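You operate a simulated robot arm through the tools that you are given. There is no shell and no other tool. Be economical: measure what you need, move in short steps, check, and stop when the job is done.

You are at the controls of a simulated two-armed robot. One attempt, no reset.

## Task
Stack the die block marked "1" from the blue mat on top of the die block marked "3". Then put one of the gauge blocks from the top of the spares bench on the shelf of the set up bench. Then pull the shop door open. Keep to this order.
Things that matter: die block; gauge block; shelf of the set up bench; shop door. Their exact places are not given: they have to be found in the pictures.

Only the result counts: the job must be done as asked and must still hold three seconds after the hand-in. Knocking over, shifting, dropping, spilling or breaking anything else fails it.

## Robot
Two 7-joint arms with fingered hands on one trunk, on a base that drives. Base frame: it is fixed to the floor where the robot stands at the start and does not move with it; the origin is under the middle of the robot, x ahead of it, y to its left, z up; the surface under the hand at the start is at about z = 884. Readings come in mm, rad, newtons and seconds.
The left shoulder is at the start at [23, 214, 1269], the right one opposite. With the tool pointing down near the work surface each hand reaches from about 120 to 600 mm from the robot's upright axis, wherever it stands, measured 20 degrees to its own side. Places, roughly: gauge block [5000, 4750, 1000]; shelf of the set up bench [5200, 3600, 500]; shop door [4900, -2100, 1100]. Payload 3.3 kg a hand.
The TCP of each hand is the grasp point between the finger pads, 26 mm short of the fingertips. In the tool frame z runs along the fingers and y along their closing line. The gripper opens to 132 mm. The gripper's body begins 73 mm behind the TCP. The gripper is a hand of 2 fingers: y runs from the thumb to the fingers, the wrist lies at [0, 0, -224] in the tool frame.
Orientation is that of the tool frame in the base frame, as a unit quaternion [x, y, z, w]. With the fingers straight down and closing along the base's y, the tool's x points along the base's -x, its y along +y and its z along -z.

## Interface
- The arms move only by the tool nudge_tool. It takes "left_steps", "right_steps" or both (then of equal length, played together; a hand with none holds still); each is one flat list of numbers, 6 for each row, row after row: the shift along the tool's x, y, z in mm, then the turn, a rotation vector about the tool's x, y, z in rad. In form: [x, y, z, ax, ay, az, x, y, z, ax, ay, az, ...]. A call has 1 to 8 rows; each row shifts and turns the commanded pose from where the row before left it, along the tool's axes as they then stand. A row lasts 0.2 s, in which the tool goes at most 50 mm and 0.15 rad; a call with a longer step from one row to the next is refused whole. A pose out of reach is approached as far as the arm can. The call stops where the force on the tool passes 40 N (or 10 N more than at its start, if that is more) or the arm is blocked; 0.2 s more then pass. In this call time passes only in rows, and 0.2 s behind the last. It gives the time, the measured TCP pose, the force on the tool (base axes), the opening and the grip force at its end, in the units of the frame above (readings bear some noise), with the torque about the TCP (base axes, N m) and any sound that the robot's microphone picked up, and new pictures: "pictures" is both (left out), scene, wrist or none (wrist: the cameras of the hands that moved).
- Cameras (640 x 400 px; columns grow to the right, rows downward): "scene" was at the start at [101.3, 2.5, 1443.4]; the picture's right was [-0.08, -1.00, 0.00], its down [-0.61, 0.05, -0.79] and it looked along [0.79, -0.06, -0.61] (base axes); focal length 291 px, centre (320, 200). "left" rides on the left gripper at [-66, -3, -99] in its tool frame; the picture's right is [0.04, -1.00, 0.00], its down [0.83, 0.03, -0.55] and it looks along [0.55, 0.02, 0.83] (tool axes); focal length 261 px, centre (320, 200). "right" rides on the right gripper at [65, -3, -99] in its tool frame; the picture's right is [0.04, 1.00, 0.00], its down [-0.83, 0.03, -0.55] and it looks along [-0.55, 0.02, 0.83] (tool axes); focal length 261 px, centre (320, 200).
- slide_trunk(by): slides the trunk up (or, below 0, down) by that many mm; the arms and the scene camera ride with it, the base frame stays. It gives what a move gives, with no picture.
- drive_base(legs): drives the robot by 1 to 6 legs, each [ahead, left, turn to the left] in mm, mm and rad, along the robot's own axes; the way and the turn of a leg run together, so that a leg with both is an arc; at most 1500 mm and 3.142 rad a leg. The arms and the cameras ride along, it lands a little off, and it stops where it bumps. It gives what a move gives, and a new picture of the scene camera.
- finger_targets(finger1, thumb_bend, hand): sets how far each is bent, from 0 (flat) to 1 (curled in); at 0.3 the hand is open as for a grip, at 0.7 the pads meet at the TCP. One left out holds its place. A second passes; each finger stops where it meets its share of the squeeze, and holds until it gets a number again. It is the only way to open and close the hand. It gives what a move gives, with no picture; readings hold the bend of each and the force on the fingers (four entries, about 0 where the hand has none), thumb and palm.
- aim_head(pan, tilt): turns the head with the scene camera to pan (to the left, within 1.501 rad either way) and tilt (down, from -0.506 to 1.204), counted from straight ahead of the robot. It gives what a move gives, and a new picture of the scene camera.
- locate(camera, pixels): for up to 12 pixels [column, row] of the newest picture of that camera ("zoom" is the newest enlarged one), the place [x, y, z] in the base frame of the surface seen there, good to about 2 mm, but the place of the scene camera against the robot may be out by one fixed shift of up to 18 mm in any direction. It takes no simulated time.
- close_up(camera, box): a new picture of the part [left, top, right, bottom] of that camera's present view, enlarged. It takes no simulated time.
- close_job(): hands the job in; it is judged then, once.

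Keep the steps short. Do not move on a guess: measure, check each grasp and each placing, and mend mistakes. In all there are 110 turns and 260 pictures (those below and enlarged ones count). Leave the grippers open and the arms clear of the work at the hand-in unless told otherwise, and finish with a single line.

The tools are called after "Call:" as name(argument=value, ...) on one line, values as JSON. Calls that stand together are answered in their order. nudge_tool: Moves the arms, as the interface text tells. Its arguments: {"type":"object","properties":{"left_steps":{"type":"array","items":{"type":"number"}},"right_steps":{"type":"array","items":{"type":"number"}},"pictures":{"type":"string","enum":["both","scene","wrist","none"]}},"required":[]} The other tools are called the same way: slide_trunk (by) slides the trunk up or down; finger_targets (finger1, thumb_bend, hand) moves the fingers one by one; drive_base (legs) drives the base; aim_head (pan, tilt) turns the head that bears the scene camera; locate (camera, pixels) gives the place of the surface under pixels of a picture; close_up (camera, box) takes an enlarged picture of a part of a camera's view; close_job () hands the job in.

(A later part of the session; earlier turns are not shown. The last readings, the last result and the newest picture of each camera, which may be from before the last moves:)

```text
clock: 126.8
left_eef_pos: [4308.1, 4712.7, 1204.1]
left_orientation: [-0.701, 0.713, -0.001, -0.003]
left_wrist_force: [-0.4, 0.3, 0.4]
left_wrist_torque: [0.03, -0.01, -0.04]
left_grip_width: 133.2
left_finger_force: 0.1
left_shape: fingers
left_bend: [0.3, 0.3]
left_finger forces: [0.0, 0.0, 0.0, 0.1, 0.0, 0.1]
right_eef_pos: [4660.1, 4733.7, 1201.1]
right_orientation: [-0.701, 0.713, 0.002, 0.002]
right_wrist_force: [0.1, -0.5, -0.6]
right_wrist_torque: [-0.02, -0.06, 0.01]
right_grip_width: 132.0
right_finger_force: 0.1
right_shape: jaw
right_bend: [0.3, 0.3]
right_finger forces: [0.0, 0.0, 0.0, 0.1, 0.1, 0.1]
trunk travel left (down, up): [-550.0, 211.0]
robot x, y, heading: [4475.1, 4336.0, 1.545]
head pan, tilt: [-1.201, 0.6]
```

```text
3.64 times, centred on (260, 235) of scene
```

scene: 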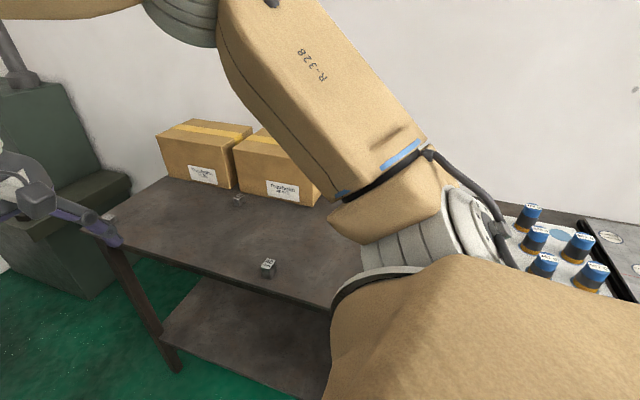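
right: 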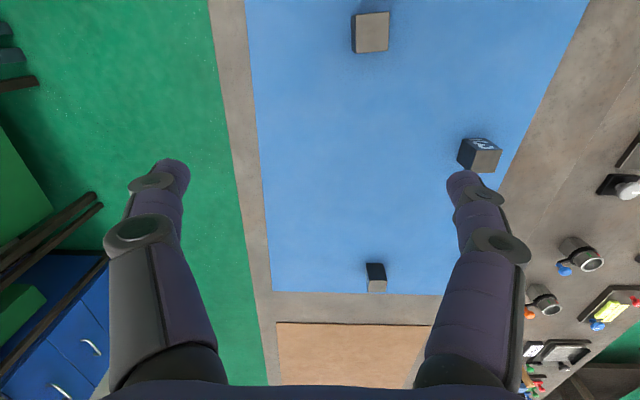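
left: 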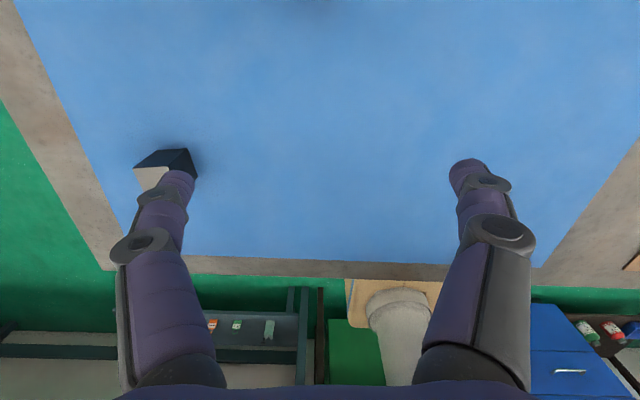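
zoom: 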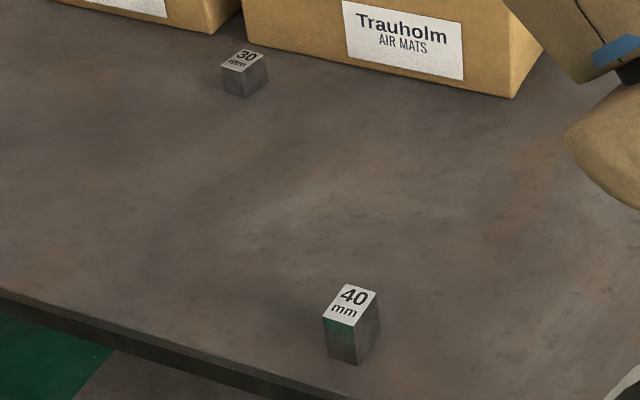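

I'll take the 40 mm block, near the front edge at about (4975, 4675). The shelf at z≈504 lies under a bench top, so I want to grip with the left hand pointing forward and pitched slightly down. I'll turn to face the bench.

Call:
drive_base(legs=[[0, 0, -1.545], [-60, 150, 0]])

Call:
aim_head(pan=0.2, tilt=0.7)

```text
clock: 132.0
left_eef_pos: [4786.4, 4661.3, 1203.3]
left_orientation: [0.003, 1.0, 0.0, -0.001]
left_wrist_force: [0.0, -0.3, -1.1]
left_wrist_torque: [-0.05, -0.02, 0.01]
left_grip_width: 133.1
left_finger_force: 0.1
left_shape: fingers
left_bend: [0.3, 0.3]
left_finger forces: [0.0, 0.0, 0.0, 0.0, 0.0, 0.0]
right_eef_pos: [4812.6, 4311.7, 1201.7]
right_orientation: [0.002, 1.0, -0.001, 0.003]
right_wrist_force: [-0.1, 0.0, 0.3]
right_wrist_torque: [0.0, 0.01, 0.0]
right_grip_width: 131.7
right_finger_force: 0.2
right_shape: jaw
right_bend: [0.3, 0.3]
right_finger forces: [0.1, 0.0, 0.0, 0.1, 0.1, 0.0]
trunk travel left (down, up): [-550.0, 211.0]
robot x, y, heading: [4417.6, 4487.2, -0.008]
head pan, tilt: [-1.201, 0.6]
```

scene: 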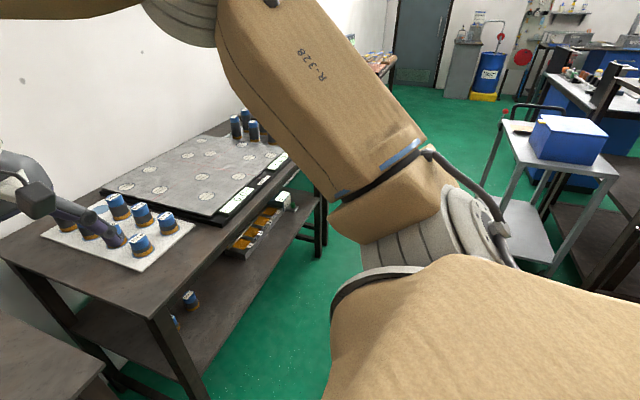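

```text
clock: 133.6
left_eef_pos: [4787.1, 4661.8, 1203.6]
left_orientation: [0.003, 1.0, 0.001, -0.002]
left_wrist_force: [-0.7, 0.3, 0.5]
left_wrist_torque: [-0.02, -0.01, -0.01]
left_grip_width: 133.3
left_finger_force: 0.1
left_shape: fingers
left_bend: [0.3, 0.3]
left_finger forces: [0.0, 0.1, 0.1, 0.0, 0.1, 0.0]
right_eef_pos: [4812.9, 4310.4, 1201.0]
right_orientation: [0.003, 1.0, 0.001, 0.003]
right_wrist_force: [-0.2, -0.2, -0.4]
right_wrist_torque: [-0.01, -0.02, 0.02]
right_grip_width: 131.6
right_finger_force: 0.1
right_shape: jaw
right_bend: [0.3, 0.3]
right_finger forces: [0.1, 0.1, 0.0, 0.0, 0.0, 0.0]
trunk travel left (down, up): [-550.0, 211.0]
robot x, y, heading: [4417.8, 4490.6, -0.009]
head pan, tilt: [0.201, 0.7]
```

scene: 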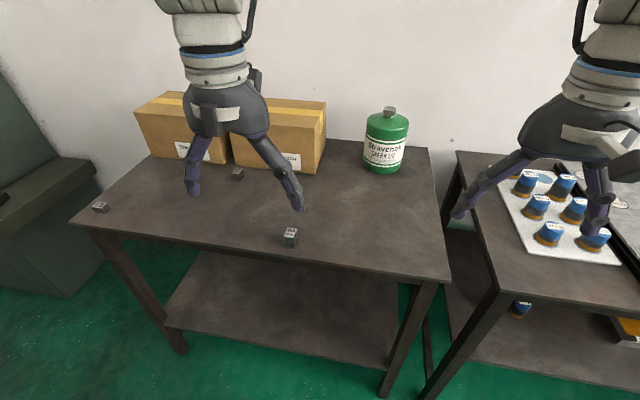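

There's a third block at (101,207). I'll locate the 40 mm block at (291,237) from here and zoom in.

Call:
close_up(camera="scene", box=[271, 217, 311, 257])

Call:
locate(camera="scene", pixels=[[291, 231], [291, 242], [285, 245], [298, 245], [291, 265], [101, 205], [405, 278], [250, 258], [235, 245], [340, 265], [300, 330]])

```text
10.00 times, centred on (291, 237) of scene
```

zoom: 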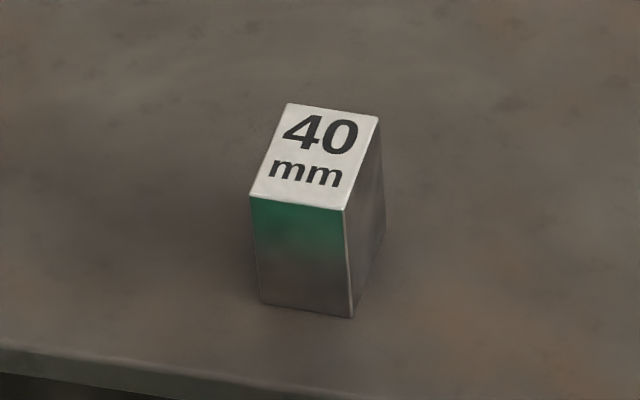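

```text
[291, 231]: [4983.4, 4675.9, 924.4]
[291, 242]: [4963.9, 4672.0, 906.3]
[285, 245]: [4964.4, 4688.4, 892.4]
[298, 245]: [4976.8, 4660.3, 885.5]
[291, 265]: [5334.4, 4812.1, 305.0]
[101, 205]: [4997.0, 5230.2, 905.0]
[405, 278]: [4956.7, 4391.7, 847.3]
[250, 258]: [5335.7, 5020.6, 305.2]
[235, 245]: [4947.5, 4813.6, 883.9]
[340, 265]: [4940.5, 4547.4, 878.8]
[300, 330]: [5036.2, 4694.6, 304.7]
```

Next I'll pitch the left hand up so the fingers point forward, about 0.37 rad below horizontal, high above everything.

Call:
nudge_tool(left_steps=[-20, 0, 0, 0, -0.15, 0, -20, 0, 0, 0, -0.15, 0, -20, 0, 0, 0, -0.15, 0, -20, 0, 0, 0, -0.15, 0, -20, 0, 0, 0, -0.15, 0, -20, 0, 0, 0, -0.15, 0, -20, 0, 0, 0, -0.15, 0, -20, 0, 0, 0, -0.15, 0], pictures="both")

```text
clock: 135.4
left_eef_pos: [4918.5, 4660.4, 1278.7]
left_orientation: [0.002, 0.826, -0.001, 0.563]
left_wrist_force: [0.2, -0.1, -0.3]
left_wrist_torque: [0.0, 0.01, 0.02]
left_grip_width: 133.0
left_finger_force: 0.0
left_shape: fingers
left_bend: [0.3, 0.3]
left_finger forces: [0.0, 0.1, 0.0, 0.0, 0.1, 0.0]
right_eef_pos: [4812.9, 4310.1, 1201.3]
right_orientation: [0.002, 1.0, 0.0, 0.003]
right_wrist_force: [0.1, -0.9, -0.2]
right_wrist_torque: [-0.03, -0.01, -0.01]
right_grip_width: 132.0
right_finger_force: 0.1
right_shape: jaw
right_bend: [0.3, 0.3]
right_finger forces: [0.1, 0.1, 0.0, 0.1, 0.1, 0.1]
trunk travel left (down, up): [-550.0, 211.0]
robot x, y, heading: [4415.6, 4487.6, -0.014]
head pan, tilt: [0.201, 0.7]
```

scene: 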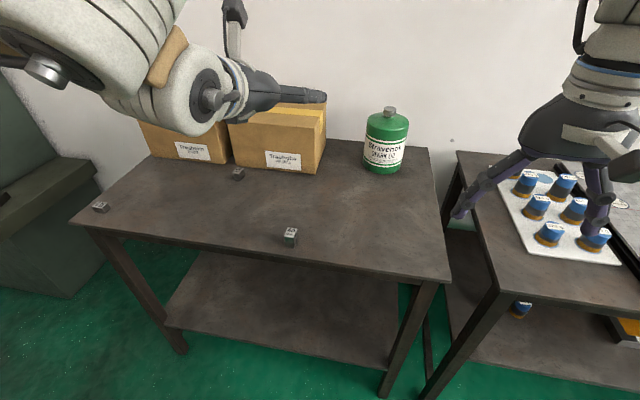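
left: 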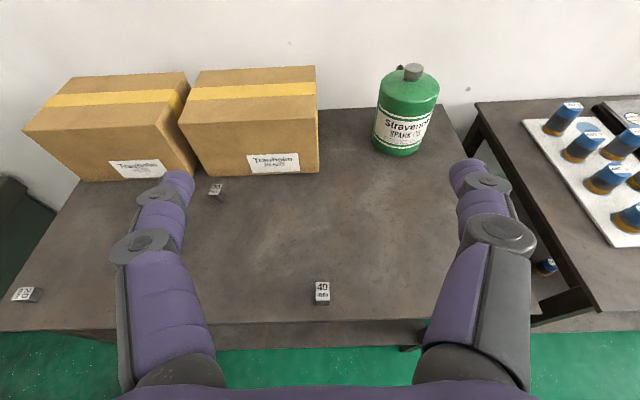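

The view is clear. I'll measure the 40 mm block with the left camera.

Call:
close_up(camera="left", box=[302, 273, 342, 313])

Call:
locate(camera="left", pixels=[[322, 286], [322, 296], [322, 302], [322, 310], [322, 325], [322, 320], [250, 322], [400, 318], [210, 324], [420, 230]])

```text
10.00 times, centred on (322, 293) of left
```

zoom: 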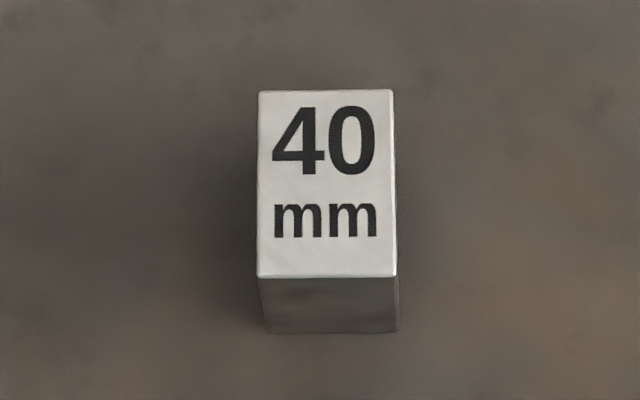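

```text
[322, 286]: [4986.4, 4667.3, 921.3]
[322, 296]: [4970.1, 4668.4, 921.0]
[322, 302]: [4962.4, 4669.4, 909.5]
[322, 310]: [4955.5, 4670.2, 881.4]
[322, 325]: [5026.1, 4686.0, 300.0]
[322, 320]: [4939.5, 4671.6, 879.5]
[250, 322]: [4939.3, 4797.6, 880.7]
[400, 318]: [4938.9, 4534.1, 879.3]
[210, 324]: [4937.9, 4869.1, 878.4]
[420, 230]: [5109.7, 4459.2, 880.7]
```

Call:
locate(camera="zoom", pixels=[[262, 94], [388, 94], [393, 270], [262, 272], [325, 180], [325, 300], [325, 325], [280, 325], [388, 325]])

```text
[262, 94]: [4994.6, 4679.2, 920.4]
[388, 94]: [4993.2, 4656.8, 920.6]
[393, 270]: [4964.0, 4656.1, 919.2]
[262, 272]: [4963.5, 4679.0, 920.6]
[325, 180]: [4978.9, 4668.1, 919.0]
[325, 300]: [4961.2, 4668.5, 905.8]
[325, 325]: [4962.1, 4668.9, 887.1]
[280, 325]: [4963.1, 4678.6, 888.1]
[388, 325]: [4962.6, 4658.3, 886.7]
```

The block spans x 4963–4995, y 4656–4680 and z 881–920, and it's aligned with the axes. First I'll retract and raise the right hand out of the way, then lower the trunk.

Call:
nudge_tool(right_steps=[30, 0, -35, 0, 0, 0, 30, 0, -35, 0, 0, 0, 30, 0, -35, 0, 0, 0, 0, 0, -35, 0, 0, 0], pictures="none")

Call:
slide_trunk(by=-280)

Call:
nudge_tool(left_steps=[0, 0, 0, 0, 0, 0], pictures="both")

```text
clock: 136.4
left_eef_pos: [4918.3, 4662.3, 1278.6]
left_orientation: [0.001, 0.827, -0.001, 0.562]
left_wrist_force: [0.1, 0.0, -0.5]
left_wrist_torque: [-0.01, 0.0, -0.05]
left_grip_width: 133.2
left_finger_force: 0.1
left_shape: fingers
left_bend: [0.3, 0.3]
left_finger forces: [0.1, 0.1, 0.0, 0.0, 0.0, 0.0]
right_eef_pos: [4723.0, 4311.5, 1342.2]
right_orientation: [0.003, 1.0, -0.001, 0.004]
right_wrist_force: [-0.4, 0.3, -0.6]
right_wrist_torque: [-0.04, -0.04, -0.01]
right_grip_width: 132.0
right_finger_force: 0.1
right_shape: jaw
right_bend: [0.3, 0.3]
right_finger forces: [0.1, 0.0, 0.1, 0.1, 0.0, 0.1]
trunk travel left (down, up): [-550.0, 211.0]
robot x, y, heading: [4417.0, 4489.7, -0.009]
head pan, tilt: [0.201, 0.7]
```

```text
clock: 139.2
left_eef_pos: [4917.1, 4658.9, 999.1]
left_orientation: [0.003, 0.826, -0.001, 0.563]
left_wrist_force: [0.2, 0.1, 0.2]
left_wrist_torque: [-0.04, 0.03, 0.0]
left_grip_width: 133.1
left_finger_force: 0.0
left_shape: fingers
left_bend: [0.3, 0.3]
left_finger forces: [0.0, 0.0, 0.2, 0.1, 0.0, 0.1]
right_eef_pos: [4749.1, 4310.6, 1029.5]
right_orientation: [0.002, 0.999, 0.0, -0.049]
right_wrist_force: [-0.5, 0.3, -0.1]
right_wrist_torque: [0.02, -0.02, -0.03]
right_grip_width: 131.9
right_finger_force: 0.0
right_shape: jaw
right_bend: [0.3, 0.3]
right_finger forces: [0.1, 0.0, 0.0, 0.1, 0.1, 0.1]
trunk travel left (down, up): [-270.0, 491.0]
robot x, y, heading: [4415.5, 4487.8, -0.005]
head pan, tilt: [0.201, 0.7]
```

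```text
clock: 139.6
left_eef_pos: [4917.6, 4660.9, 999.2]
left_orientation: [0.001, 0.826, 0.001, 0.563]
left_wrist_force: [-1.0, 0.3, -0.4]
left_wrist_torque: [0.02, 0.0, 0.02]
left_grip_width: 133.3
left_finger_force: 0.0
left_shape: fingers
left_bend: [0.3, 0.3]
left_finger forces: [0.0, 0.0, 0.0, 0.0, 0.1, 0.0]
right_eef_pos: [4749.9, 4310.3, 1028.9]
right_orientation: [0.003, 0.999, 0.0, -0.049]
right_wrist_force: [0.3, 0.2, 0.5]
right_wrist_torque: [0.04, -0.01, 0.01]
right_grip_width: 131.9
right_finger_force: 0.1
right_shape: jaw
right_bend: [0.3, 0.3]
right_finger forces: [0.0, 0.0, 0.0, 0.0, 0.1, 0.0]
trunk travel left (down, up): [-270.0, 491.0]
robot x, y, heading: [4416.4, 4486.1, -0.01]
head pan, tilt: [0.201, 0.7]
```

scene: 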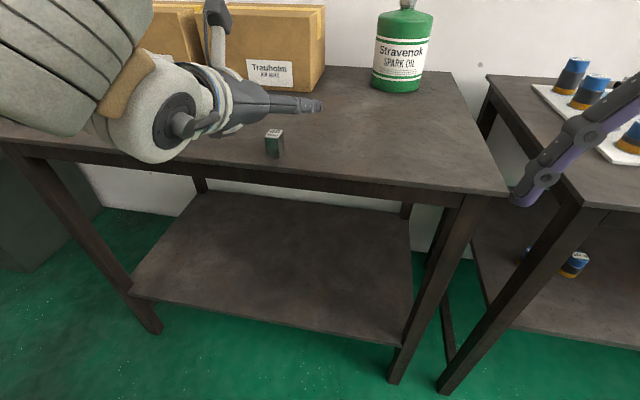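
left: 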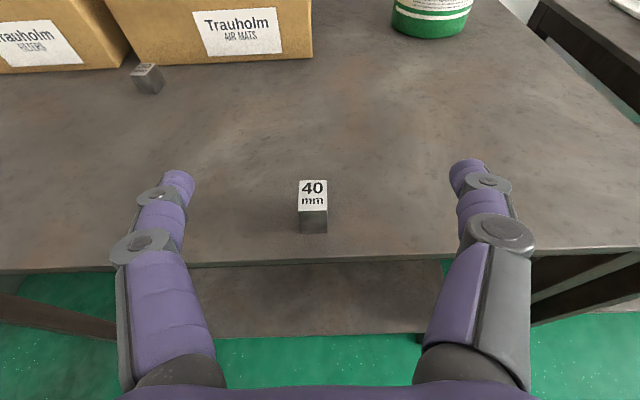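

Call:
locate(camera="left", pixels=[[299, 181], [326, 181], [327, 209], [299, 210], [313, 195], [313, 220]])

```text
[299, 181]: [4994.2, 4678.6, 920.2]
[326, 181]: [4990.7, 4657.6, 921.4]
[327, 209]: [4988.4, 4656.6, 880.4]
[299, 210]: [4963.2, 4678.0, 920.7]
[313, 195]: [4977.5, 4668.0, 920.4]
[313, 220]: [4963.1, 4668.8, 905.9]
```

The positions agree. I'll line up with the block, then advance along the finger direction.

Call:
nudge_tool(left_steps=[33, 4, 0, 0, 0, 0, 32, 3.5, 0, 0, 0, 0, 0, 0, 30, 0, 0, 0], pictures="both")

```text
clock: 140.4
left_eef_pos: [4925.8, 4667.6, 928.1]
left_orientation: [0.002, 0.827, 0.0, 0.562]
left_wrist_force: [0.7, 0.9, -1.3]
left_wrist_torque: [0.02, 0.01, 0.02]
left_grip_width: 133.2
left_finger_force: 0.1
left_shape: fingers
left_bend: [0.3, 0.3]
left_finger forces: [0.1, 0.0, 0.0, 0.0, 0.1, 0.1]
right_eef_pos: [4749.9, 4310.7, 1028.5]
right_orientation: [0.002, 0.999, 0.001, -0.049]
right_wrist_force: [-0.4, -0.1, -1.1]
right_wrist_torque: [0.01, 0.0, 0.01]
right_grip_width: 131.9
right_finger_force: 0.1
right_shape: jaw
right_bend: [0.3, 0.3]
right_finger forces: [0.1, 0.0, 0.0, 0.1, 0.0, 0.1]
trunk travel left (down, up): [-270.0, 491.0]
robot x, y, heading: [4415.9, 4488.5, -0.008]
head pan, tilt: [0.201, 0.7]
```

scene: 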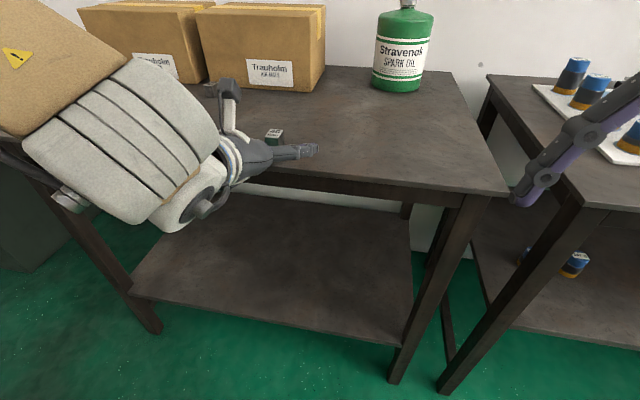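
left: 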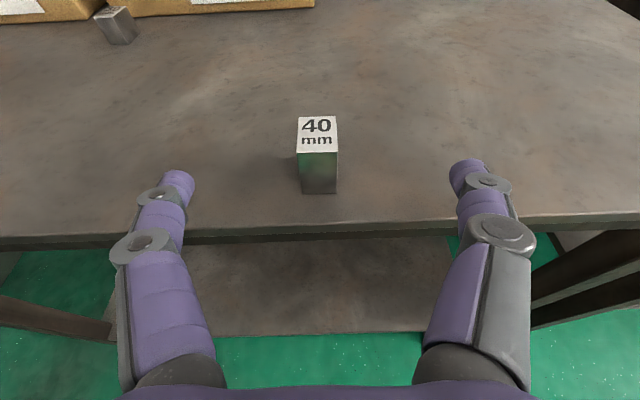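

Call:
nudge_tool(left_steps=[1, 0, 22, 0, 0, 0, 1, 0, 23, 0, 0, 0], pictures="both")

```text
clock: 141.0
left_eef_pos: [4964.2, 4667.5, 908.2]
left_orientation: [0.003, 0.827, -0.001, 0.562]
left_wrist_force: [0.5, 0.7, 0.4]
left_wrist_torque: [0.03, 0.01, -0.02]
left_grip_width: 132.9
left_finger_force: 0.1
left_shape: fingers
left_bend: [0.3, 0.3]
left_finger forces: [0.0, 0.1, 0.1, 0.0, 0.1, 0.1]
right_eef_pos: [4748.9, 4311.2, 1028.8]
right_orientation: [0.003, 0.999, 0.0, -0.049]
right_wrist_force: [-0.5, -0.3, 0.5]
right_wrist_torque: [0.04, 0.04, -0.01]
right_grip_width: 131.8
right_finger_force: 0.0
right_shape: jaw
right_bend: [0.3, 0.3]
right_finger forces: [0.1, 0.0, 0.0, 0.0, 0.1, 0.0]
trunk travel left (down, up): [-270.0, 491.0]
robot x, y, heading: [4417.1, 4484.8, -0.005]
head pan, tilt: [0.201, 0.7]
```

scene: 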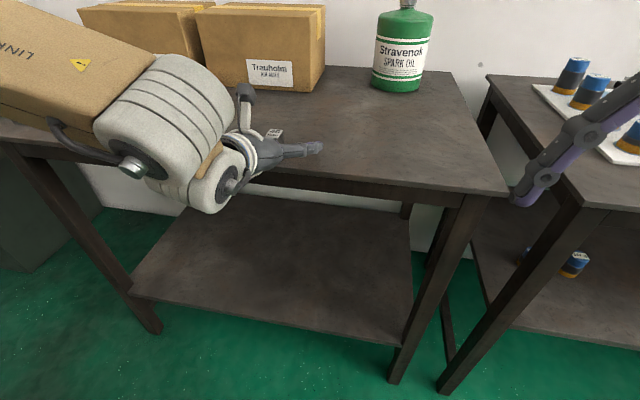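
left: 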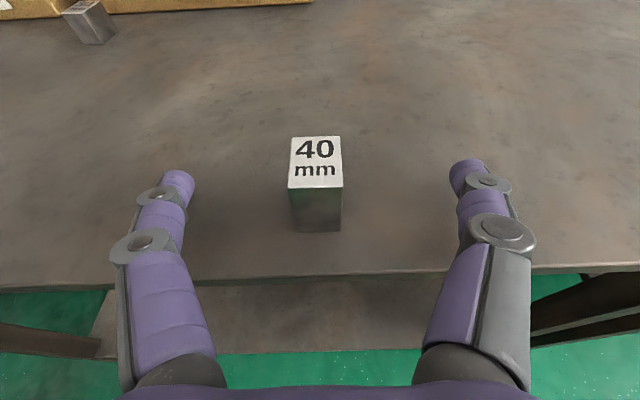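

The block sits between the fingertips. I'll close firmly and lift.

Call:
finger_targets(hand="left", finger1=1.0, thumb_bend=1.0)

Call:
nudge_tool(left_steps=[-20, 0, -8, 0, 0, 0, -30, 0, -12, 0, 0, 0], pictures="both")

```text
clock: 142.0
left_eef_pos: [4964.5, 4667.3, 909.8]
left_orientation: [0.002, 0.826, 0.0, 0.563]
left_wrist_force: [0.1, -0.3, -2.0]
left_wrist_torque: [-0.04, -0.01, -0.01]
left_grip_width: 21.5
left_finger_force: 24.5
left_shape: fingers
left_bend: [0.66, 0.91]
left_finger forces: [24.4, 0.0, 0.0, 0.1, 24.4, 0.0]
right_eef_pos: [4750.0, 4311.2, 1029.9]
right_orientation: [0.002, 0.999, 0.0, -0.049]
right_wrist_force: [0.0, -0.7, 0.4]
right_wrist_torque: [-0.01, 0.01, 0.03]
right_grip_width: 132.0
right_finger_force: 0.2
right_shape: jaw
right_bend: [0.3, 0.3]
right_finger forces: [0.1, 0.1, 0.0, 0.0, 0.0, 0.1]
trunk travel left (down, up): [-270.0, 491.0]
robot x, y, heading: [4418.3, 4481.6, -0.006]
head pan, tilt: [0.201, 0.7]
```

```text
clock: 142.6
left_eef_pos: [4964.5, 4666.7, 964.8]
left_orientation: [0.003, 0.826, -0.001, 0.563]
left_wrist_force: [0.7, -0.4, -1.9]
left_wrist_torque: [-0.08, 0.01, 0.0]
left_grip_width: 21.9
left_finger_force: 24.5
left_shape: fingers
left_bend: [0.65, 0.92]
left_finger forces: [25.1, 0.0, 0.0, 0.0, 24.6, 0.0]
right_eef_pos: [4749.3, 4310.5, 1028.7]
right_orientation: [0.002, 0.999, 0.0, -0.048]
right_wrist_force: [0.3, -0.9, -0.7]
right_wrist_torque: [-0.04, 0.01, 0.04]
right_grip_width: 132.0
right_finger_force: 0.1
right_shape: jaw
right_bend: [0.3, 0.3]
right_finger forces: [0.1, 0.0, 0.1, 0.1, 0.1, 0.0]
trunk travel left (down, up): [-270.0, 491.0]
robot x, y, heading: [4416.8, 4489.0, -0.007]
head pan, tilt: [0.201, 0.7]
```

scene: 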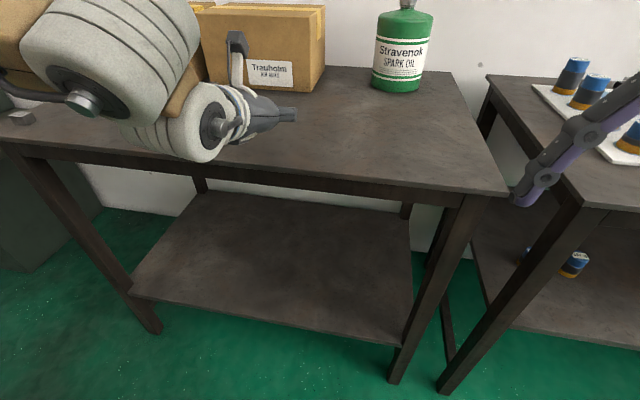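
left: 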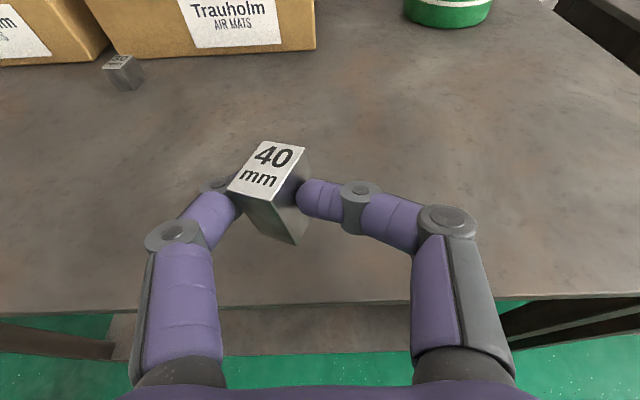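

The strong close turned the block and pushed the grip off-centre (bends 0.66/0.91). I'll set it back down and regrip more gently and evenly.

Call:
nudge_tool(left_steps=[30, 0, 12, 0, 0, 0, 15, 0, 6, 0, 0, 0], pictures="none")

Call:
nudge_tool(left_steps=[2, 0, 1, 0, 0, 0, 2, 0, 1, 0, 0, 0], pictures="wrist")

Call:
finger_targets(hand="left", finger1=0.55, thumb_bend=0.55)

Call:
finger_targets(hand="left", finger1=0.4, thumb_bend=0.4)

Call:
nudge_tool(left_steps=[0, 0, 0, 0, 0, 0], pictures="wrist")

```text
clock: 143.2
left_eef_pos: [4965.5, 4665.9, 913.0]
left_orientation: [0.002, 0.828, 0.0, 0.561]
left_wrist_force: [-0.7, 0.7, -2.5]
left_wrist_torque: [-0.05, 0.04, 0.02]
left_grip_width: 21.7
left_finger_force: 24.8
left_shape: fingers
left_bend: [0.65, 0.92]
left_finger forces: [25.0, 0.0, 0.0, 0.0, 24.6, 0.1]
right_eef_pos: [4749.5, 4310.8, 1028.9]
right_orientation: [0.003, 0.999, 0.0, -0.049]
right_wrist_force: [0.4, -0.2, -0.5]
right_wrist_torque: [-0.03, 0.03, -0.03]
right_grip_width: 132.1
right_finger_force: 0.1
right_shape: jaw
right_bend: [0.3, 0.3]
right_finger forces: [0.0, 0.1, 0.0, 0.0, 0.0, 0.1]
trunk travel left (down, up): [-270.0, 491.0]
robot x, y, heading: [4416.9, 4488.7, -0.012]
head pan, tilt: [0.201, 0.7]
```

```text
clock: 143.8
left_eef_pos: [4964.2, 4667.3, 908.8]
left_orientation: [0.003, 0.827, -0.001, 0.562]
left_wrist_force: [0.5, -0.4, -2.2]
left_wrist_torque: [-0.03, 0.02, 0.0]
left_grip_width: 21.7
left_finger_force: 24.9
left_shape: fingers
left_bend: [0.65, 0.92]
left_finger forces: [25.1, 0.0, 0.1, 0.0, 24.6, 0.1]
right_eef_pos: [4749.6, 4310.6, 1029.4]
right_orientation: [0.004, 0.999, 0.0, -0.049]
right_wrist_force: [0.3, 0.7, -0.5]
right_wrist_torque: [0.02, 0.01, 0.0]
right_grip_width: 131.9
right_finger_force: 0.1
right_shape: jaw
right_bend: [0.3, 0.3]
right_finger forces: [0.1, 0.1, 0.1, 0.1, 0.0, 0.1]
trunk travel left (down, up): [-270.0, 491.0]
robot x, y, heading: [4416.7, 4486.8, -0.012]
head pan, tilt: [0.201, 0.7]
```

left: 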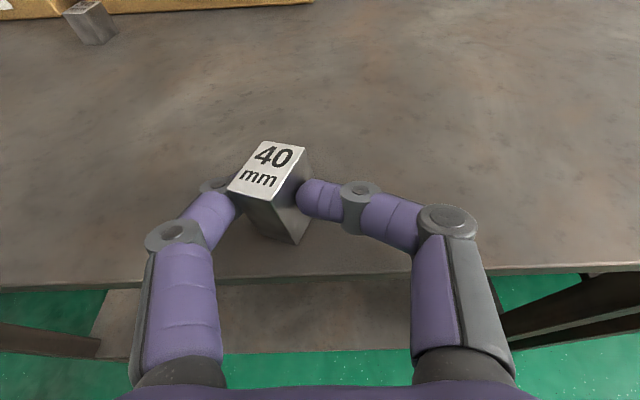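

```text
clock: 144.8
left_eef_pos: [4964.0, 4667.4, 908.5]
left_orientation: [0.002, 0.826, -0.001, 0.563]
left_wrist_force: [0.1, -0.1, -0.6]
left_wrist_torque: [0.01, 0.01, 0.03]
left_grip_width: 50.3
left_finger_force: 0.3
left_shape: fingers
left_bend: [0.54, 0.55]
left_finger forces: [0.3, 0.0, 0.0, 0.0, 0.0, 0.0]
right_eef_pos: [4750.5, 4310.4, 1029.6]
right_orientation: [0.003, 0.999, 0.0, -0.049]
right_wrist_force: [0.3, 0.3, -0.3]
right_wrist_torque: [0.01, 0.02, 0.01]
right_grip_width: 131.9
right_finger_force: 0.1
right_shape: jaw
right_bend: [0.3, 0.3]
right_finger forces: [0.0, 0.0, 0.0, 0.1, 0.0, 0.1]
trunk travel left (down, up): [-270.0, 491.0]
robot x, y, heading: [4414.7, 4486.3, -0.007]
head pan, tilt: [0.201, 0.7]
```

```text
clock: 145.8
left_eef_pos: [4963.3, 4667.9, 910.3]
left_orientation: [0.003, 0.826, -0.001, 0.564]
left_wrist_force: [-0.4, 0.4, -0.6]
left_wrist_torque: [-0.01, -0.01, -0.01]
left_grip_width: 99.5
left_finger_force: 0.1
left_shape: fingers
left_bend: [0.4, 0.4]
left_finger forces: [0.0, 0.0, 0.1, 0.1, 0.0, 0.1]
right_eef_pos: [4749.6, 4312.0, 1030.2]
right_orientation: [0.002, 0.999, -0.001, -0.049]
right_wrist_force: [-0.1, 0.2, 0.4]
right_wrist_torque: [-0.03, 0.02, -0.03]
right_grip_width: 132.0
right_finger_force: 0.0
right_shape: jaw
right_bend: [0.3, 0.3]
right_finger forces: [0.1, 0.0, 0.1, 0.0, 0.0, 0.0]
trunk travel left (down, up): [-270.0, 491.0]
robot x, y, heading: [4419.1, 4484.9, -0.005]
head pan, tilt: [0.201, 0.7]
```

```text
clock: 146.2
left_eef_pos: [4964.1, 4667.3, 909.4]
left_orientation: [0.003, 0.827, -0.001, 0.562]
left_wrist_force: [-0.7, 0.1, -0.6]
left_wrist_torque: [-0.02, 0.0, 0.01]
left_grip_width: 100.1
left_finger_force: 0.1
left_shape: fingers
left_bend: [0.4, 0.4]
left_finger forces: [0.1, 0.0, 0.1, 0.0, 0.1, 0.0]
right_eef_pos: [4749.8, 4311.3, 1030.0]
right_orientation: [0.003, 0.999, 0.0, -0.049]
right_wrist_force: [0.2, -0.1, 0.5]
right_wrist_torque: [-0.01, 0.01, 0.01]
right_grip_width: 131.7
right_finger_force: 0.0
right_shape: jaw
right_bend: [0.3, 0.3]
right_finger forces: [0.0, 0.0, 0.0, 0.1, 0.0, 0.1]
trunk travel left (down, up): [-270.0, 491.0]
robot x, y, heading: [4415.1, 4490.7, -0.006]
head pan, tilt: [0.201, 0.7]
```

left: 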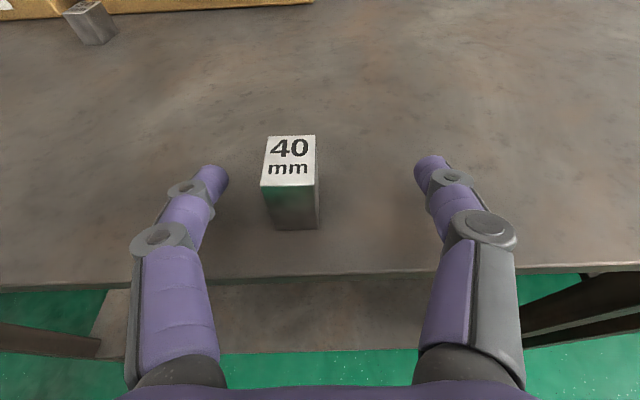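

The block stands upright again, a little off to the left. I'll measure, centre on it and regrip at 0.75.

Call:
locate(camera="left", pixels=[[270, 138], [314, 137], [315, 183], [263, 184], [289, 160], [290, 210]])

```text
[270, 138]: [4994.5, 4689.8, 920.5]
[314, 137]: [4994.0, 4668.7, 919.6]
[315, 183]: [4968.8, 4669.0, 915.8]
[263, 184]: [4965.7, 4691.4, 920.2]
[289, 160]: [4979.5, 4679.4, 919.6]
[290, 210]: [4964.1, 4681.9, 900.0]
```

Call:
nudge_tool(left_steps=[0, 12.5, 0, 0, 0, 0, 1, 0, 4, 0, 0, 0], pictures="none")

Call:
finger_targets(hand="left", finger1=0.76, thumb_bend=0.76)

Call:
nudge_tool(left_steps=[-20, 0, -8, 0, 0, 0, -30, 0, -12, 0, 0, 0], pictures="wrist")

```text
clock: 146.8
left_eef_pos: [4967.3, 4679.9, 907.5]
left_orientation: [0.003, 0.827, -0.001, 0.563]
left_wrist_force: [0.2, 0.8, 0.0]
left_wrist_torque: [0.01, -0.01, -0.01]
left_grip_width: 100.0
left_finger_force: 0.0
left_shape: fingers
left_bend: [0.4, 0.4]
left_finger forces: [0.1, 0.0, 0.0, 0.0, 0.0, 0.0]
right_eef_pos: [4749.4, 4309.9, 1028.6]
right_orientation: [0.003, 0.999, 0.0, -0.049]
right_wrist_force: [0.7, -0.2, -1.2]
right_wrist_torque: [-0.01, -0.02, 0.02]
right_grip_width: 132.1
right_finger_force: 0.0
right_shape: jaw
right_bend: [0.3, 0.3]
right_finger forces: [0.0, 0.0, 0.0, 0.0, 0.0, 0.0]
trunk travel left (down, up): [-270.0, 491.0]
robot x, y, heading: [4417.1, 4489.7, -0.005]
head pan, tilt: [0.201, 0.7]
```

```text
clock: 147.8
left_eef_pos: [4967.7, 4680.1, 908.1]
left_orientation: [0.003, 0.827, -0.001, 0.562]
left_wrist_force: [-0.3, -0.1, 0.1]
left_wrist_torque: [-0.02, -0.02, 0.03]
left_grip_width: 19.7
left_finger_force: 12.6
left_shape: fingers
left_bend: [0.7, 0.68]
left_finger forces: [13.1, 0.0, 0.0, 0.0, 13.1, 0.1]
right_eef_pos: [4750.3, 4311.0, 1028.5]
right_orientation: [0.003, 0.999, 0.0, -0.049]
right_wrist_force: [0.5, -0.9, -0.6]
right_wrist_torque: [-0.02, 0.0, -0.01]
right_grip_width: 131.8
right_finger_force: 0.0
right_shape: jaw
right_bend: [0.3, 0.3]
right_finger forces: [0.0, 0.1, 0.0, 0.0, 0.1, 0.0]
trunk travel left (down, up): [-270.0, 491.0]
robot x, y, heading: [4414.9, 4484.1, -0.006]
head pan, tilt: [0.201, 0.7]
```

```text
clock: 148.4
left_eef_pos: [4964.1, 4679.6, 960.3]
left_orientation: [0.003, 0.827, -0.001, 0.562]
left_wrist_force: [-0.6, -1.0, -2.6]
left_wrist_torque: [-0.07, 0.06, -0.03]
left_grip_width: 19.5
left_finger_force: 13.1
left_shape: fingers
left_bend: [0.7, 0.68]
left_finger forces: [13.1, 0.0, 0.0, 0.0, 13.1, 0.0]
right_eef_pos: [4749.4, 4310.5, 1028.5]
right_orientation: [0.003, 0.999, 0.0, -0.048]
right_wrist_force: [-0.9, -0.3, 0.0]
right_wrist_torque: [0.03, 0.03, 0.01]
right_grip_width: 131.8
right_finger_force: 0.0
right_shape: jaw
right_bend: [0.3, 0.3]
right_finger forces: [0.1, 0.1, 0.0, 0.1, 0.0, 0.0]
trunk travel left (down, up): [-270.0, 491.0]
robot x, y, heading: [4418.5, 4486.0, -0.009]
head pan, tilt: [0.201, 0.7]
```

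left: 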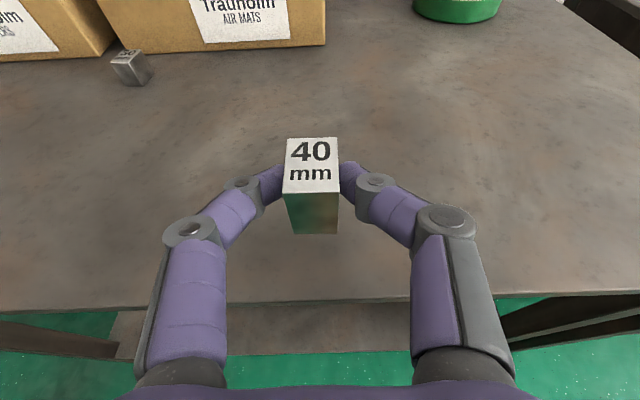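

The grip is good and even (bends 0.70/0.68, block upright). I'll back away from the bench and look at the set up bench's shelf.

Call:
drive_base(legs=[[-140, 0, 0], [0, -500, 0]])

Call:
aim_head(pan=-0.35, tilt=0.75)

```text
clock: 152.4
left_eef_pos: [4817.9, 4153.6, 960.6]
left_orientation: [0.007, 0.826, -0.004, 0.563]
left_wrist_force: [-0.6, -0.6, -2.7]
left_wrist_torque: [0.0, 0.03, -0.03]
left_grip_width: 19.5
left_finger_force: 13.3
left_shape: fingers
left_bend: [0.7, 0.68]
left_finger forces: [13.1, 0.0, 0.1, 0.1, 13.0, 0.1]
right_eef_pos: [4601.0, 3786.3, 1029.0]
right_orientation: [0.008, 0.999, 0.001, -0.05]
right_wrist_force: [0.1, -0.2, 0.0]
right_wrist_torque: [-0.01, 0.0, 0.0]
right_grip_width: 132.0
right_finger_force: 0.1
right_shape: jaw
right_bend: [0.3, 0.3]
right_finger forces: [0.0, 0.0, 0.1, 0.1, 0.0, 0.0]
trunk travel left (down, up): [-270.0, 491.0]
robot x, y, heading: [4263.3, 3969.7, -0.021]
head pan, tilt: [0.201, 0.7]
```

scene: 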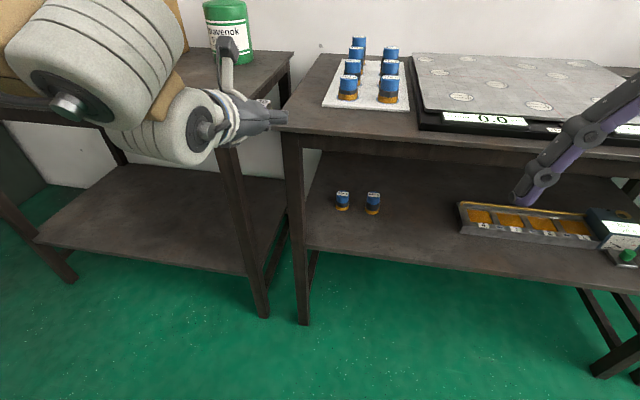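

```text
clock: 153.3
left_eef_pos: [4818.2, 4154.9, 959.5]
left_orientation: [0.006, 0.828, -0.004, 0.561]
left_wrist_force: [0.3, 0.3, -2.6]
left_wrist_torque: [-0.02, 0.02, -0.01]
left_grip_width: 19.9
left_finger_force: 12.8
left_shape: fingers
left_bend: [0.7, 0.68]
left_finger forces: [13.1, 0.0, 0.0, 0.0, 13.1, 0.1]
right_eef_pos: [4601.1, 3786.2, 1029.3]
right_orientation: [0.009, 0.999, 0.0, -0.049]
right_wrist_force: [-0.8, 0.3, 0.2]
right_wrist_torque: [0.01, 0.01, 0.02]
right_grip_width: 131.8
right_finger_force: 0.1
right_shape: jaw
right_bend: [0.3, 0.3]
right_finger forces: [0.0, 0.0, 0.0, 0.1, 0.0, 0.0]
trunk travel left (down, up): [-270.0, 491.0]
robot x, y, heading: [4269.2, 3968.8, -0.015]
head pan, tilt: [-0.351, 0.75]
```

scene: 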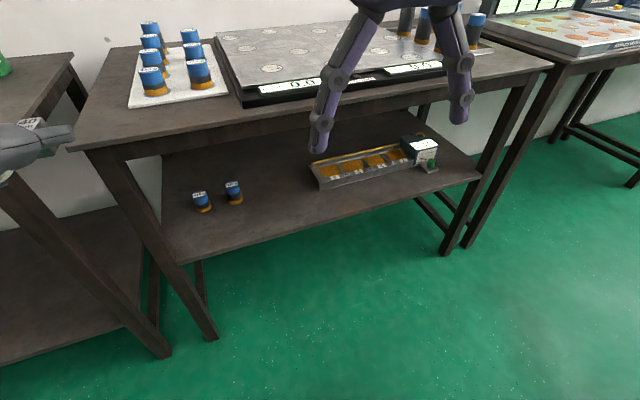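

There's free shelf space between the two cylinders at (235,192) and the rack at (320,180). I'll measure it.

Call:
locate(camera="scene", pixels=[[275, 205], [270, 225], [275, 190], [236, 203], [204, 210], [318, 190], [240, 242], [320, 218], [200, 150], [300, 115], [175, 262], [260, 130]])

```text
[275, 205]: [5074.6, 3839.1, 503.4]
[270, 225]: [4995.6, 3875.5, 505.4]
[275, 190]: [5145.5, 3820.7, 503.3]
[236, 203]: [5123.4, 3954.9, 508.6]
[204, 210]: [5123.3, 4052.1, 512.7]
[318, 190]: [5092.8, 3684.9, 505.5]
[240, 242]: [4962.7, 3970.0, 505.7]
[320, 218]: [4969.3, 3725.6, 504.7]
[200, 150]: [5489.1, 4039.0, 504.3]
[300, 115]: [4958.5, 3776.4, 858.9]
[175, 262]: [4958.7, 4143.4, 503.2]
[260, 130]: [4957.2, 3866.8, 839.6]
```

The free spot is around (5030, 3835), the shelf is at z≈503 with its front edge at x≈4955. I'll strafe into line first, then lower the trunk fully.

Call:
drive_base(legs=[[0, -322, 0.018]])

Call:
slide_trunk(by=-268)

Call:
aim_head(pan=0.15, tilt=0.45)

Call:
nudge_tool(left_steps=[0, 0, 0, 0, 0, 0], pictures="wrist")

```text
clock: 155.5
left_eef_pos: [4812.4, 3838.3, 959.9]
left_orientation: [-0.006, 0.826, 0.006, 0.563]
left_wrist_force: [0.6, -0.7, -1.2]
left_wrist_torque: [-0.01, 0.01, 0.01]
left_grip_width: 19.5
left_finger_force: 13.2
left_shape: fingers
left_bend: [0.7, 0.68]
left_finger forces: [13.0, 0.0, 0.1, 0.0, 13.1, 0.0]
right_eef_pos: [4604.6, 3464.9, 1028.1]
right_orientation: [-0.006, 0.999, 0.0, -0.049]
right_wrist_force: [0.4, 0.1, -0.5]
right_wrist_torque: [0.0, -0.01, 0.02]
right_grip_width: 131.8
right_finger_force: 0.1
right_shape: jaw
right_bend: [0.3, 0.3]
right_finger forces: [0.0, 0.0, 0.0, 0.0, 0.0, 0.0]
trunk travel left (down, up): [-270.0, 491.0]
robot x, y, heading: [4267.2, 3640.9, 0.013]
head pan, tilt: [-0.351, 0.75]
```

scene: 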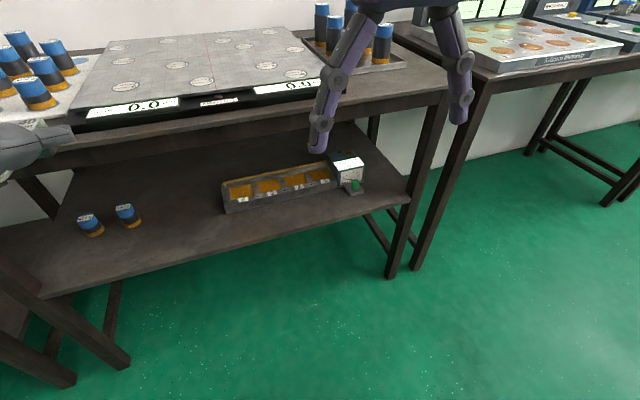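

```text
clock: 158.2
left_eef_pos: [4812.7, 3839.5, 692.4]
left_orientation: [-0.006, 0.826, 0.005, 0.563]
left_wrist_force: [-0.4, 0.4, -2.1]
left_wrist_torque: [0.01, 0.02, -0.04]
left_grip_width: 19.4
left_finger_force: 12.9
left_shape: fingers
left_bend: [0.7, 0.68]
left_finger forces: [13.1, 0.1, 0.0, 0.0, 13.2, 0.1]
right_eef_pos: [4665.5, 3466.5, 665.1]
right_orientation: [-0.007, 0.979, 0.0, -0.202]
right_wrist_force: [0.2, -0.2, -0.1]
right_wrist_torque: [0.01, 0.01, 0.01]
right_grip_width: 131.8
right_finger_force: 0.1
right_shape: jaw
right_bend: [0.3, 0.3]
right_finger forces: [0.0, 0.1, 0.0, 0.1, 0.0, 0.1]
trunk travel left (down, up): [-2.0, 759.0]
robot x, y, heading: [4267.4, 3640.3, 0.014]
head pan, tilt: [-0.351, 0.75]
```

```text
clock: 159.2
left_eef_pos: [4811.8, 3840.2, 691.1]
left_orientation: [-0.006, 0.827, 0.004, 0.562]
left_wrist_force: [0.4, -0.2, -1.9]
left_wrist_torque: [0.03, 0.02, 0.01]
left_grip_width: 19.7
left_finger_force: 13.4
left_shape: fingers
left_bend: [0.7, 0.68]
left_finger forces: [13.1, 0.0, 0.1, 0.0, 13.0, 0.0]
right_eef_pos: [4664.7, 3466.2, 664.6]
right_orientation: [-0.007, 0.979, -0.001, -0.201]
right_wrist_force: [-0.2, -0.6, -0.1]
right_wrist_torque: [0.02, -0.01, 0.03]
right_grip_width: 132.0
right_finger_force: 0.0
right_shape: jaw
right_bend: [0.3, 0.3]
right_finger forces: [0.0, 0.0, 0.0, 0.0, 0.0, 0.0]
trunk travel left (down, up): [-2.0, 759.0]
robot x, y, heading: [4269.3, 3636.1, 0.014]
head pan, tilt: [0.15, 0.45]
```

scene: 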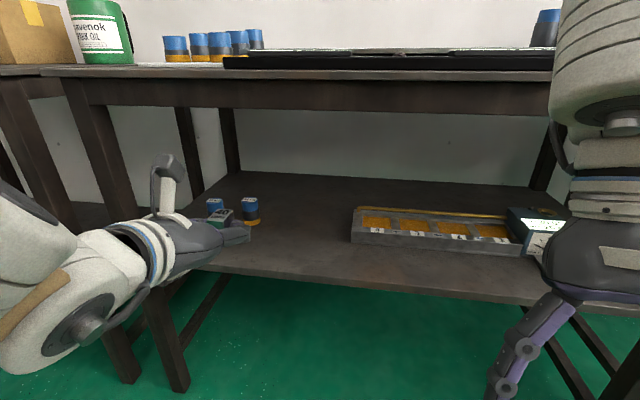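

```text
clock: 159.6
left_eef_pos: [4812.1, 3840.6, 692.0]
left_orientation: [-0.005, 0.827, 0.004, 0.562]
left_wrist_force: [-0.5, -1.2, -2.0]
left_wrist_torque: [0.01, 0.08, -0.04]
left_grip_width: 19.9
left_finger_force: 13.5
left_shape: fingers
left_bend: [0.7, 0.68]
left_finger forces: [13.0, 0.0, 0.1, 0.1, 13.2, 0.1]
right_eef_pos: [4665.6, 3465.8, 664.9]
right_orientation: [-0.007, 0.979, 0.0, -0.202]
right_wrist_force: [0.0, 0.1, -0.5]
right_wrist_torque: [0.02, 0.01, 0.01]
right_grip_width: 131.9
right_finger_force: 0.0
right_shape: jaw
right_bend: [0.3, 0.3]
right_finger forces: [0.0, 0.0, 0.0, 0.0, 0.0, 0.0]
trunk travel left (down, up): [-2.0, 759.0]
robot x, y, heading: [4266.8, 3638.5, 0.008]
head pan, tilt: [0.15, 0.45]
```

left: 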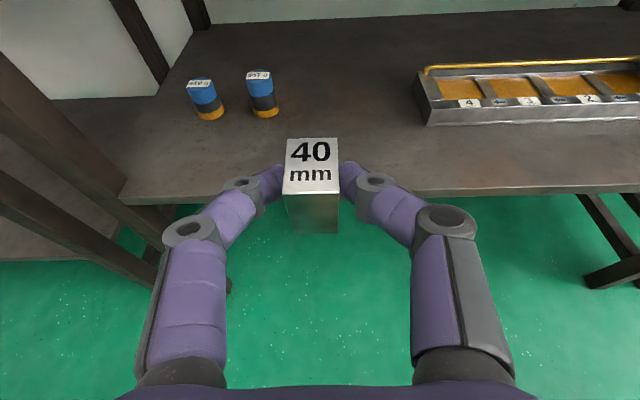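

Call:
locate(camera="left", pixels=[[340, 135], [350, 100], [265, 114], [210, 117], [430, 123], [420, 85], [400, 185], [230, 196], [400, 192], [311, 160]])

```text
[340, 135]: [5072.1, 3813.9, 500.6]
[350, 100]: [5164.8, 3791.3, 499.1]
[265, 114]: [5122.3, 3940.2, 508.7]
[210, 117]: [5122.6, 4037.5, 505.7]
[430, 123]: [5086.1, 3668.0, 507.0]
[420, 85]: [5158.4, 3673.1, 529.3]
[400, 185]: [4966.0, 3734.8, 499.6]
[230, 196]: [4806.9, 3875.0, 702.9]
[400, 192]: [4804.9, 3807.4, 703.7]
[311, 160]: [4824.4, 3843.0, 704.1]
```

The shelf is at z=500. I'll lower the hand 92 mm, to a height that fits between the shelf and the bench top.

Call:
nudge_tool(left_steps=[28.5, -4, 11.2, 0, 0, 0, 28.5, -4, 11.2, 0, 0, 0, 28.5, -3, 11.2, 0, 0, 0], pictures="none")

Call:
drive_base(legs=[[130, 0, -0.01]])

Call:
nudge_tool(left_steps=[0, 0, 0, 0, 0, 0], pictures="wrist")

```text
clock: 160.4
left_eef_pos: [4810.9, 3830.0, 601.3]
left_orientation: [-0.006, 0.826, 0.004, 0.563]
left_wrist_force: [0.2, -0.1, -2.9]
left_wrist_torque: [-0.01, 0.03, -0.01]
left_grip_width: 19.7
left_finger_force: 13.3
left_shape: fingers
left_bend: [0.7, 0.68]
left_finger forces: [13.1, 0.0, 0.0, 0.0, 13.2, 0.0]
right_eef_pos: [4665.7, 3466.4, 664.8]
right_orientation: [-0.007, 0.979, 0.0, -0.203]
right_wrist_force: [-0.2, 0.5, 0.3]
right_wrist_torque: [-0.02, 0.01, -0.01]
right_grip_width: 132.1
right_finger_force: 0.1
right_shape: jaw
right_bend: [0.3, 0.3]
right_finger forces: [0.0, 0.0, 0.1, 0.1, 0.0, 0.1]
trunk travel left (down, up): [-2.0, 759.0]
robot x, y, heading: [4266.2, 3634.9, 0.013]
head pan, tilt: [0.15, 0.45]
```

```text
clock: 161.7
left_eef_pos: [4941.1, 3822.9, 601.4]
left_orientation: [0.0, 0.827, 0.001, 0.562]
left_wrist_force: [-1.1, 0.0, -2.6]
left_wrist_torque: [-0.04, 0.03, -0.06]
left_grip_width: 19.8
left_finger_force: 13.6
left_shape: fingers
left_bend: [0.7, 0.68]
left_finger forces: [13.1, 0.0, 0.0, 0.0, 13.0, 0.0]
right_eef_pos: [4791.4, 3462.0, 664.5]
right_orientation: [-0.002, 0.979, 0.001, -0.202]
right_wrist_force: [-0.6, -0.1, 0.5]
right_wrist_torque: [-0.02, -0.03, 0.01]
right_grip_width: 131.8
right_finger_force: 0.1
right_shape: jaw
right_bend: [0.3, 0.3]
right_finger forces: [0.0, 0.0, 0.1, 0.0, 0.0, 0.0]
trunk travel left (down, up): [-2.0, 759.0]
robot x, y, heading: [4396.4, 3638.1, 0.004]
head pan, tilt: [0.15, 0.45]
```

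scene: 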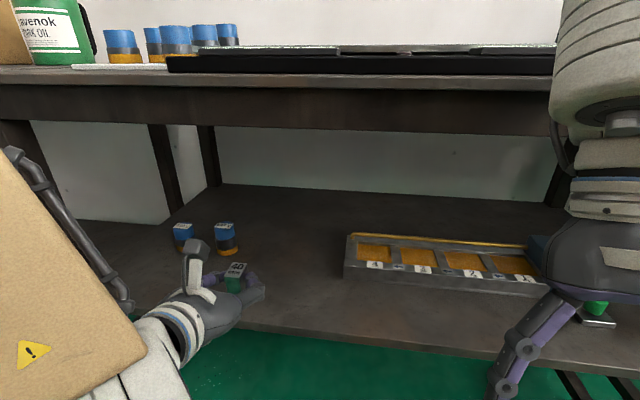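

```text
clock: 162.1
left_eef_pos: [4941.6, 3823.5, 599.9]
left_orientation: [-0.001, 0.827, 0.001, 0.562]
left_wrist_force: [0.6, 0.0, -2.6]
left_wrist_torque: [0.0, 0.02, 0.01]
left_grip_width: 19.6
left_finger_force: 12.6
left_shape: fingers
left_bend: [0.7, 0.68]
left_finger forces: [13.1, 0.0, 0.1, 0.1, 13.1, 0.0]
right_eef_pos: [4792.5, 3461.2, 665.4]
right_orientation: [-0.002, 0.979, -0.001, -0.202]
right_wrist_force: [-0.2, -0.1, 0.5]
right_wrist_torque: [-0.01, 0.0, 0.01]
right_grip_width: 131.8
right_finger_force: 0.0
right_shape: jaw
right_bend: [0.3, 0.3]
right_finger forces: [0.0, 0.0, 0.0, 0.0, 0.1, 0.0]
trunk travel left (down, up): [-2.0, 759.0]
robot x, y, heading: [4393.7, 3636.6, 0.001]
head pan, tilt: [0.15, 0.45]
```

left: 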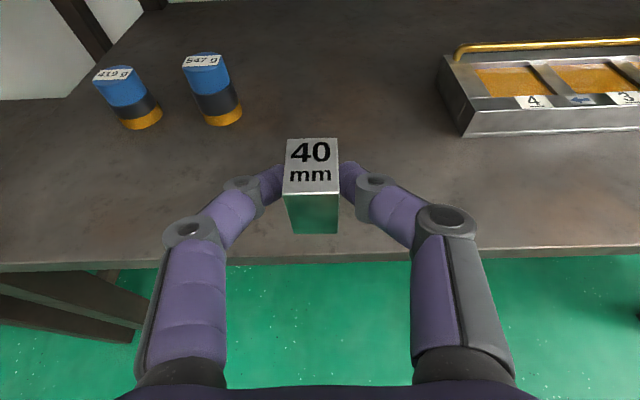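

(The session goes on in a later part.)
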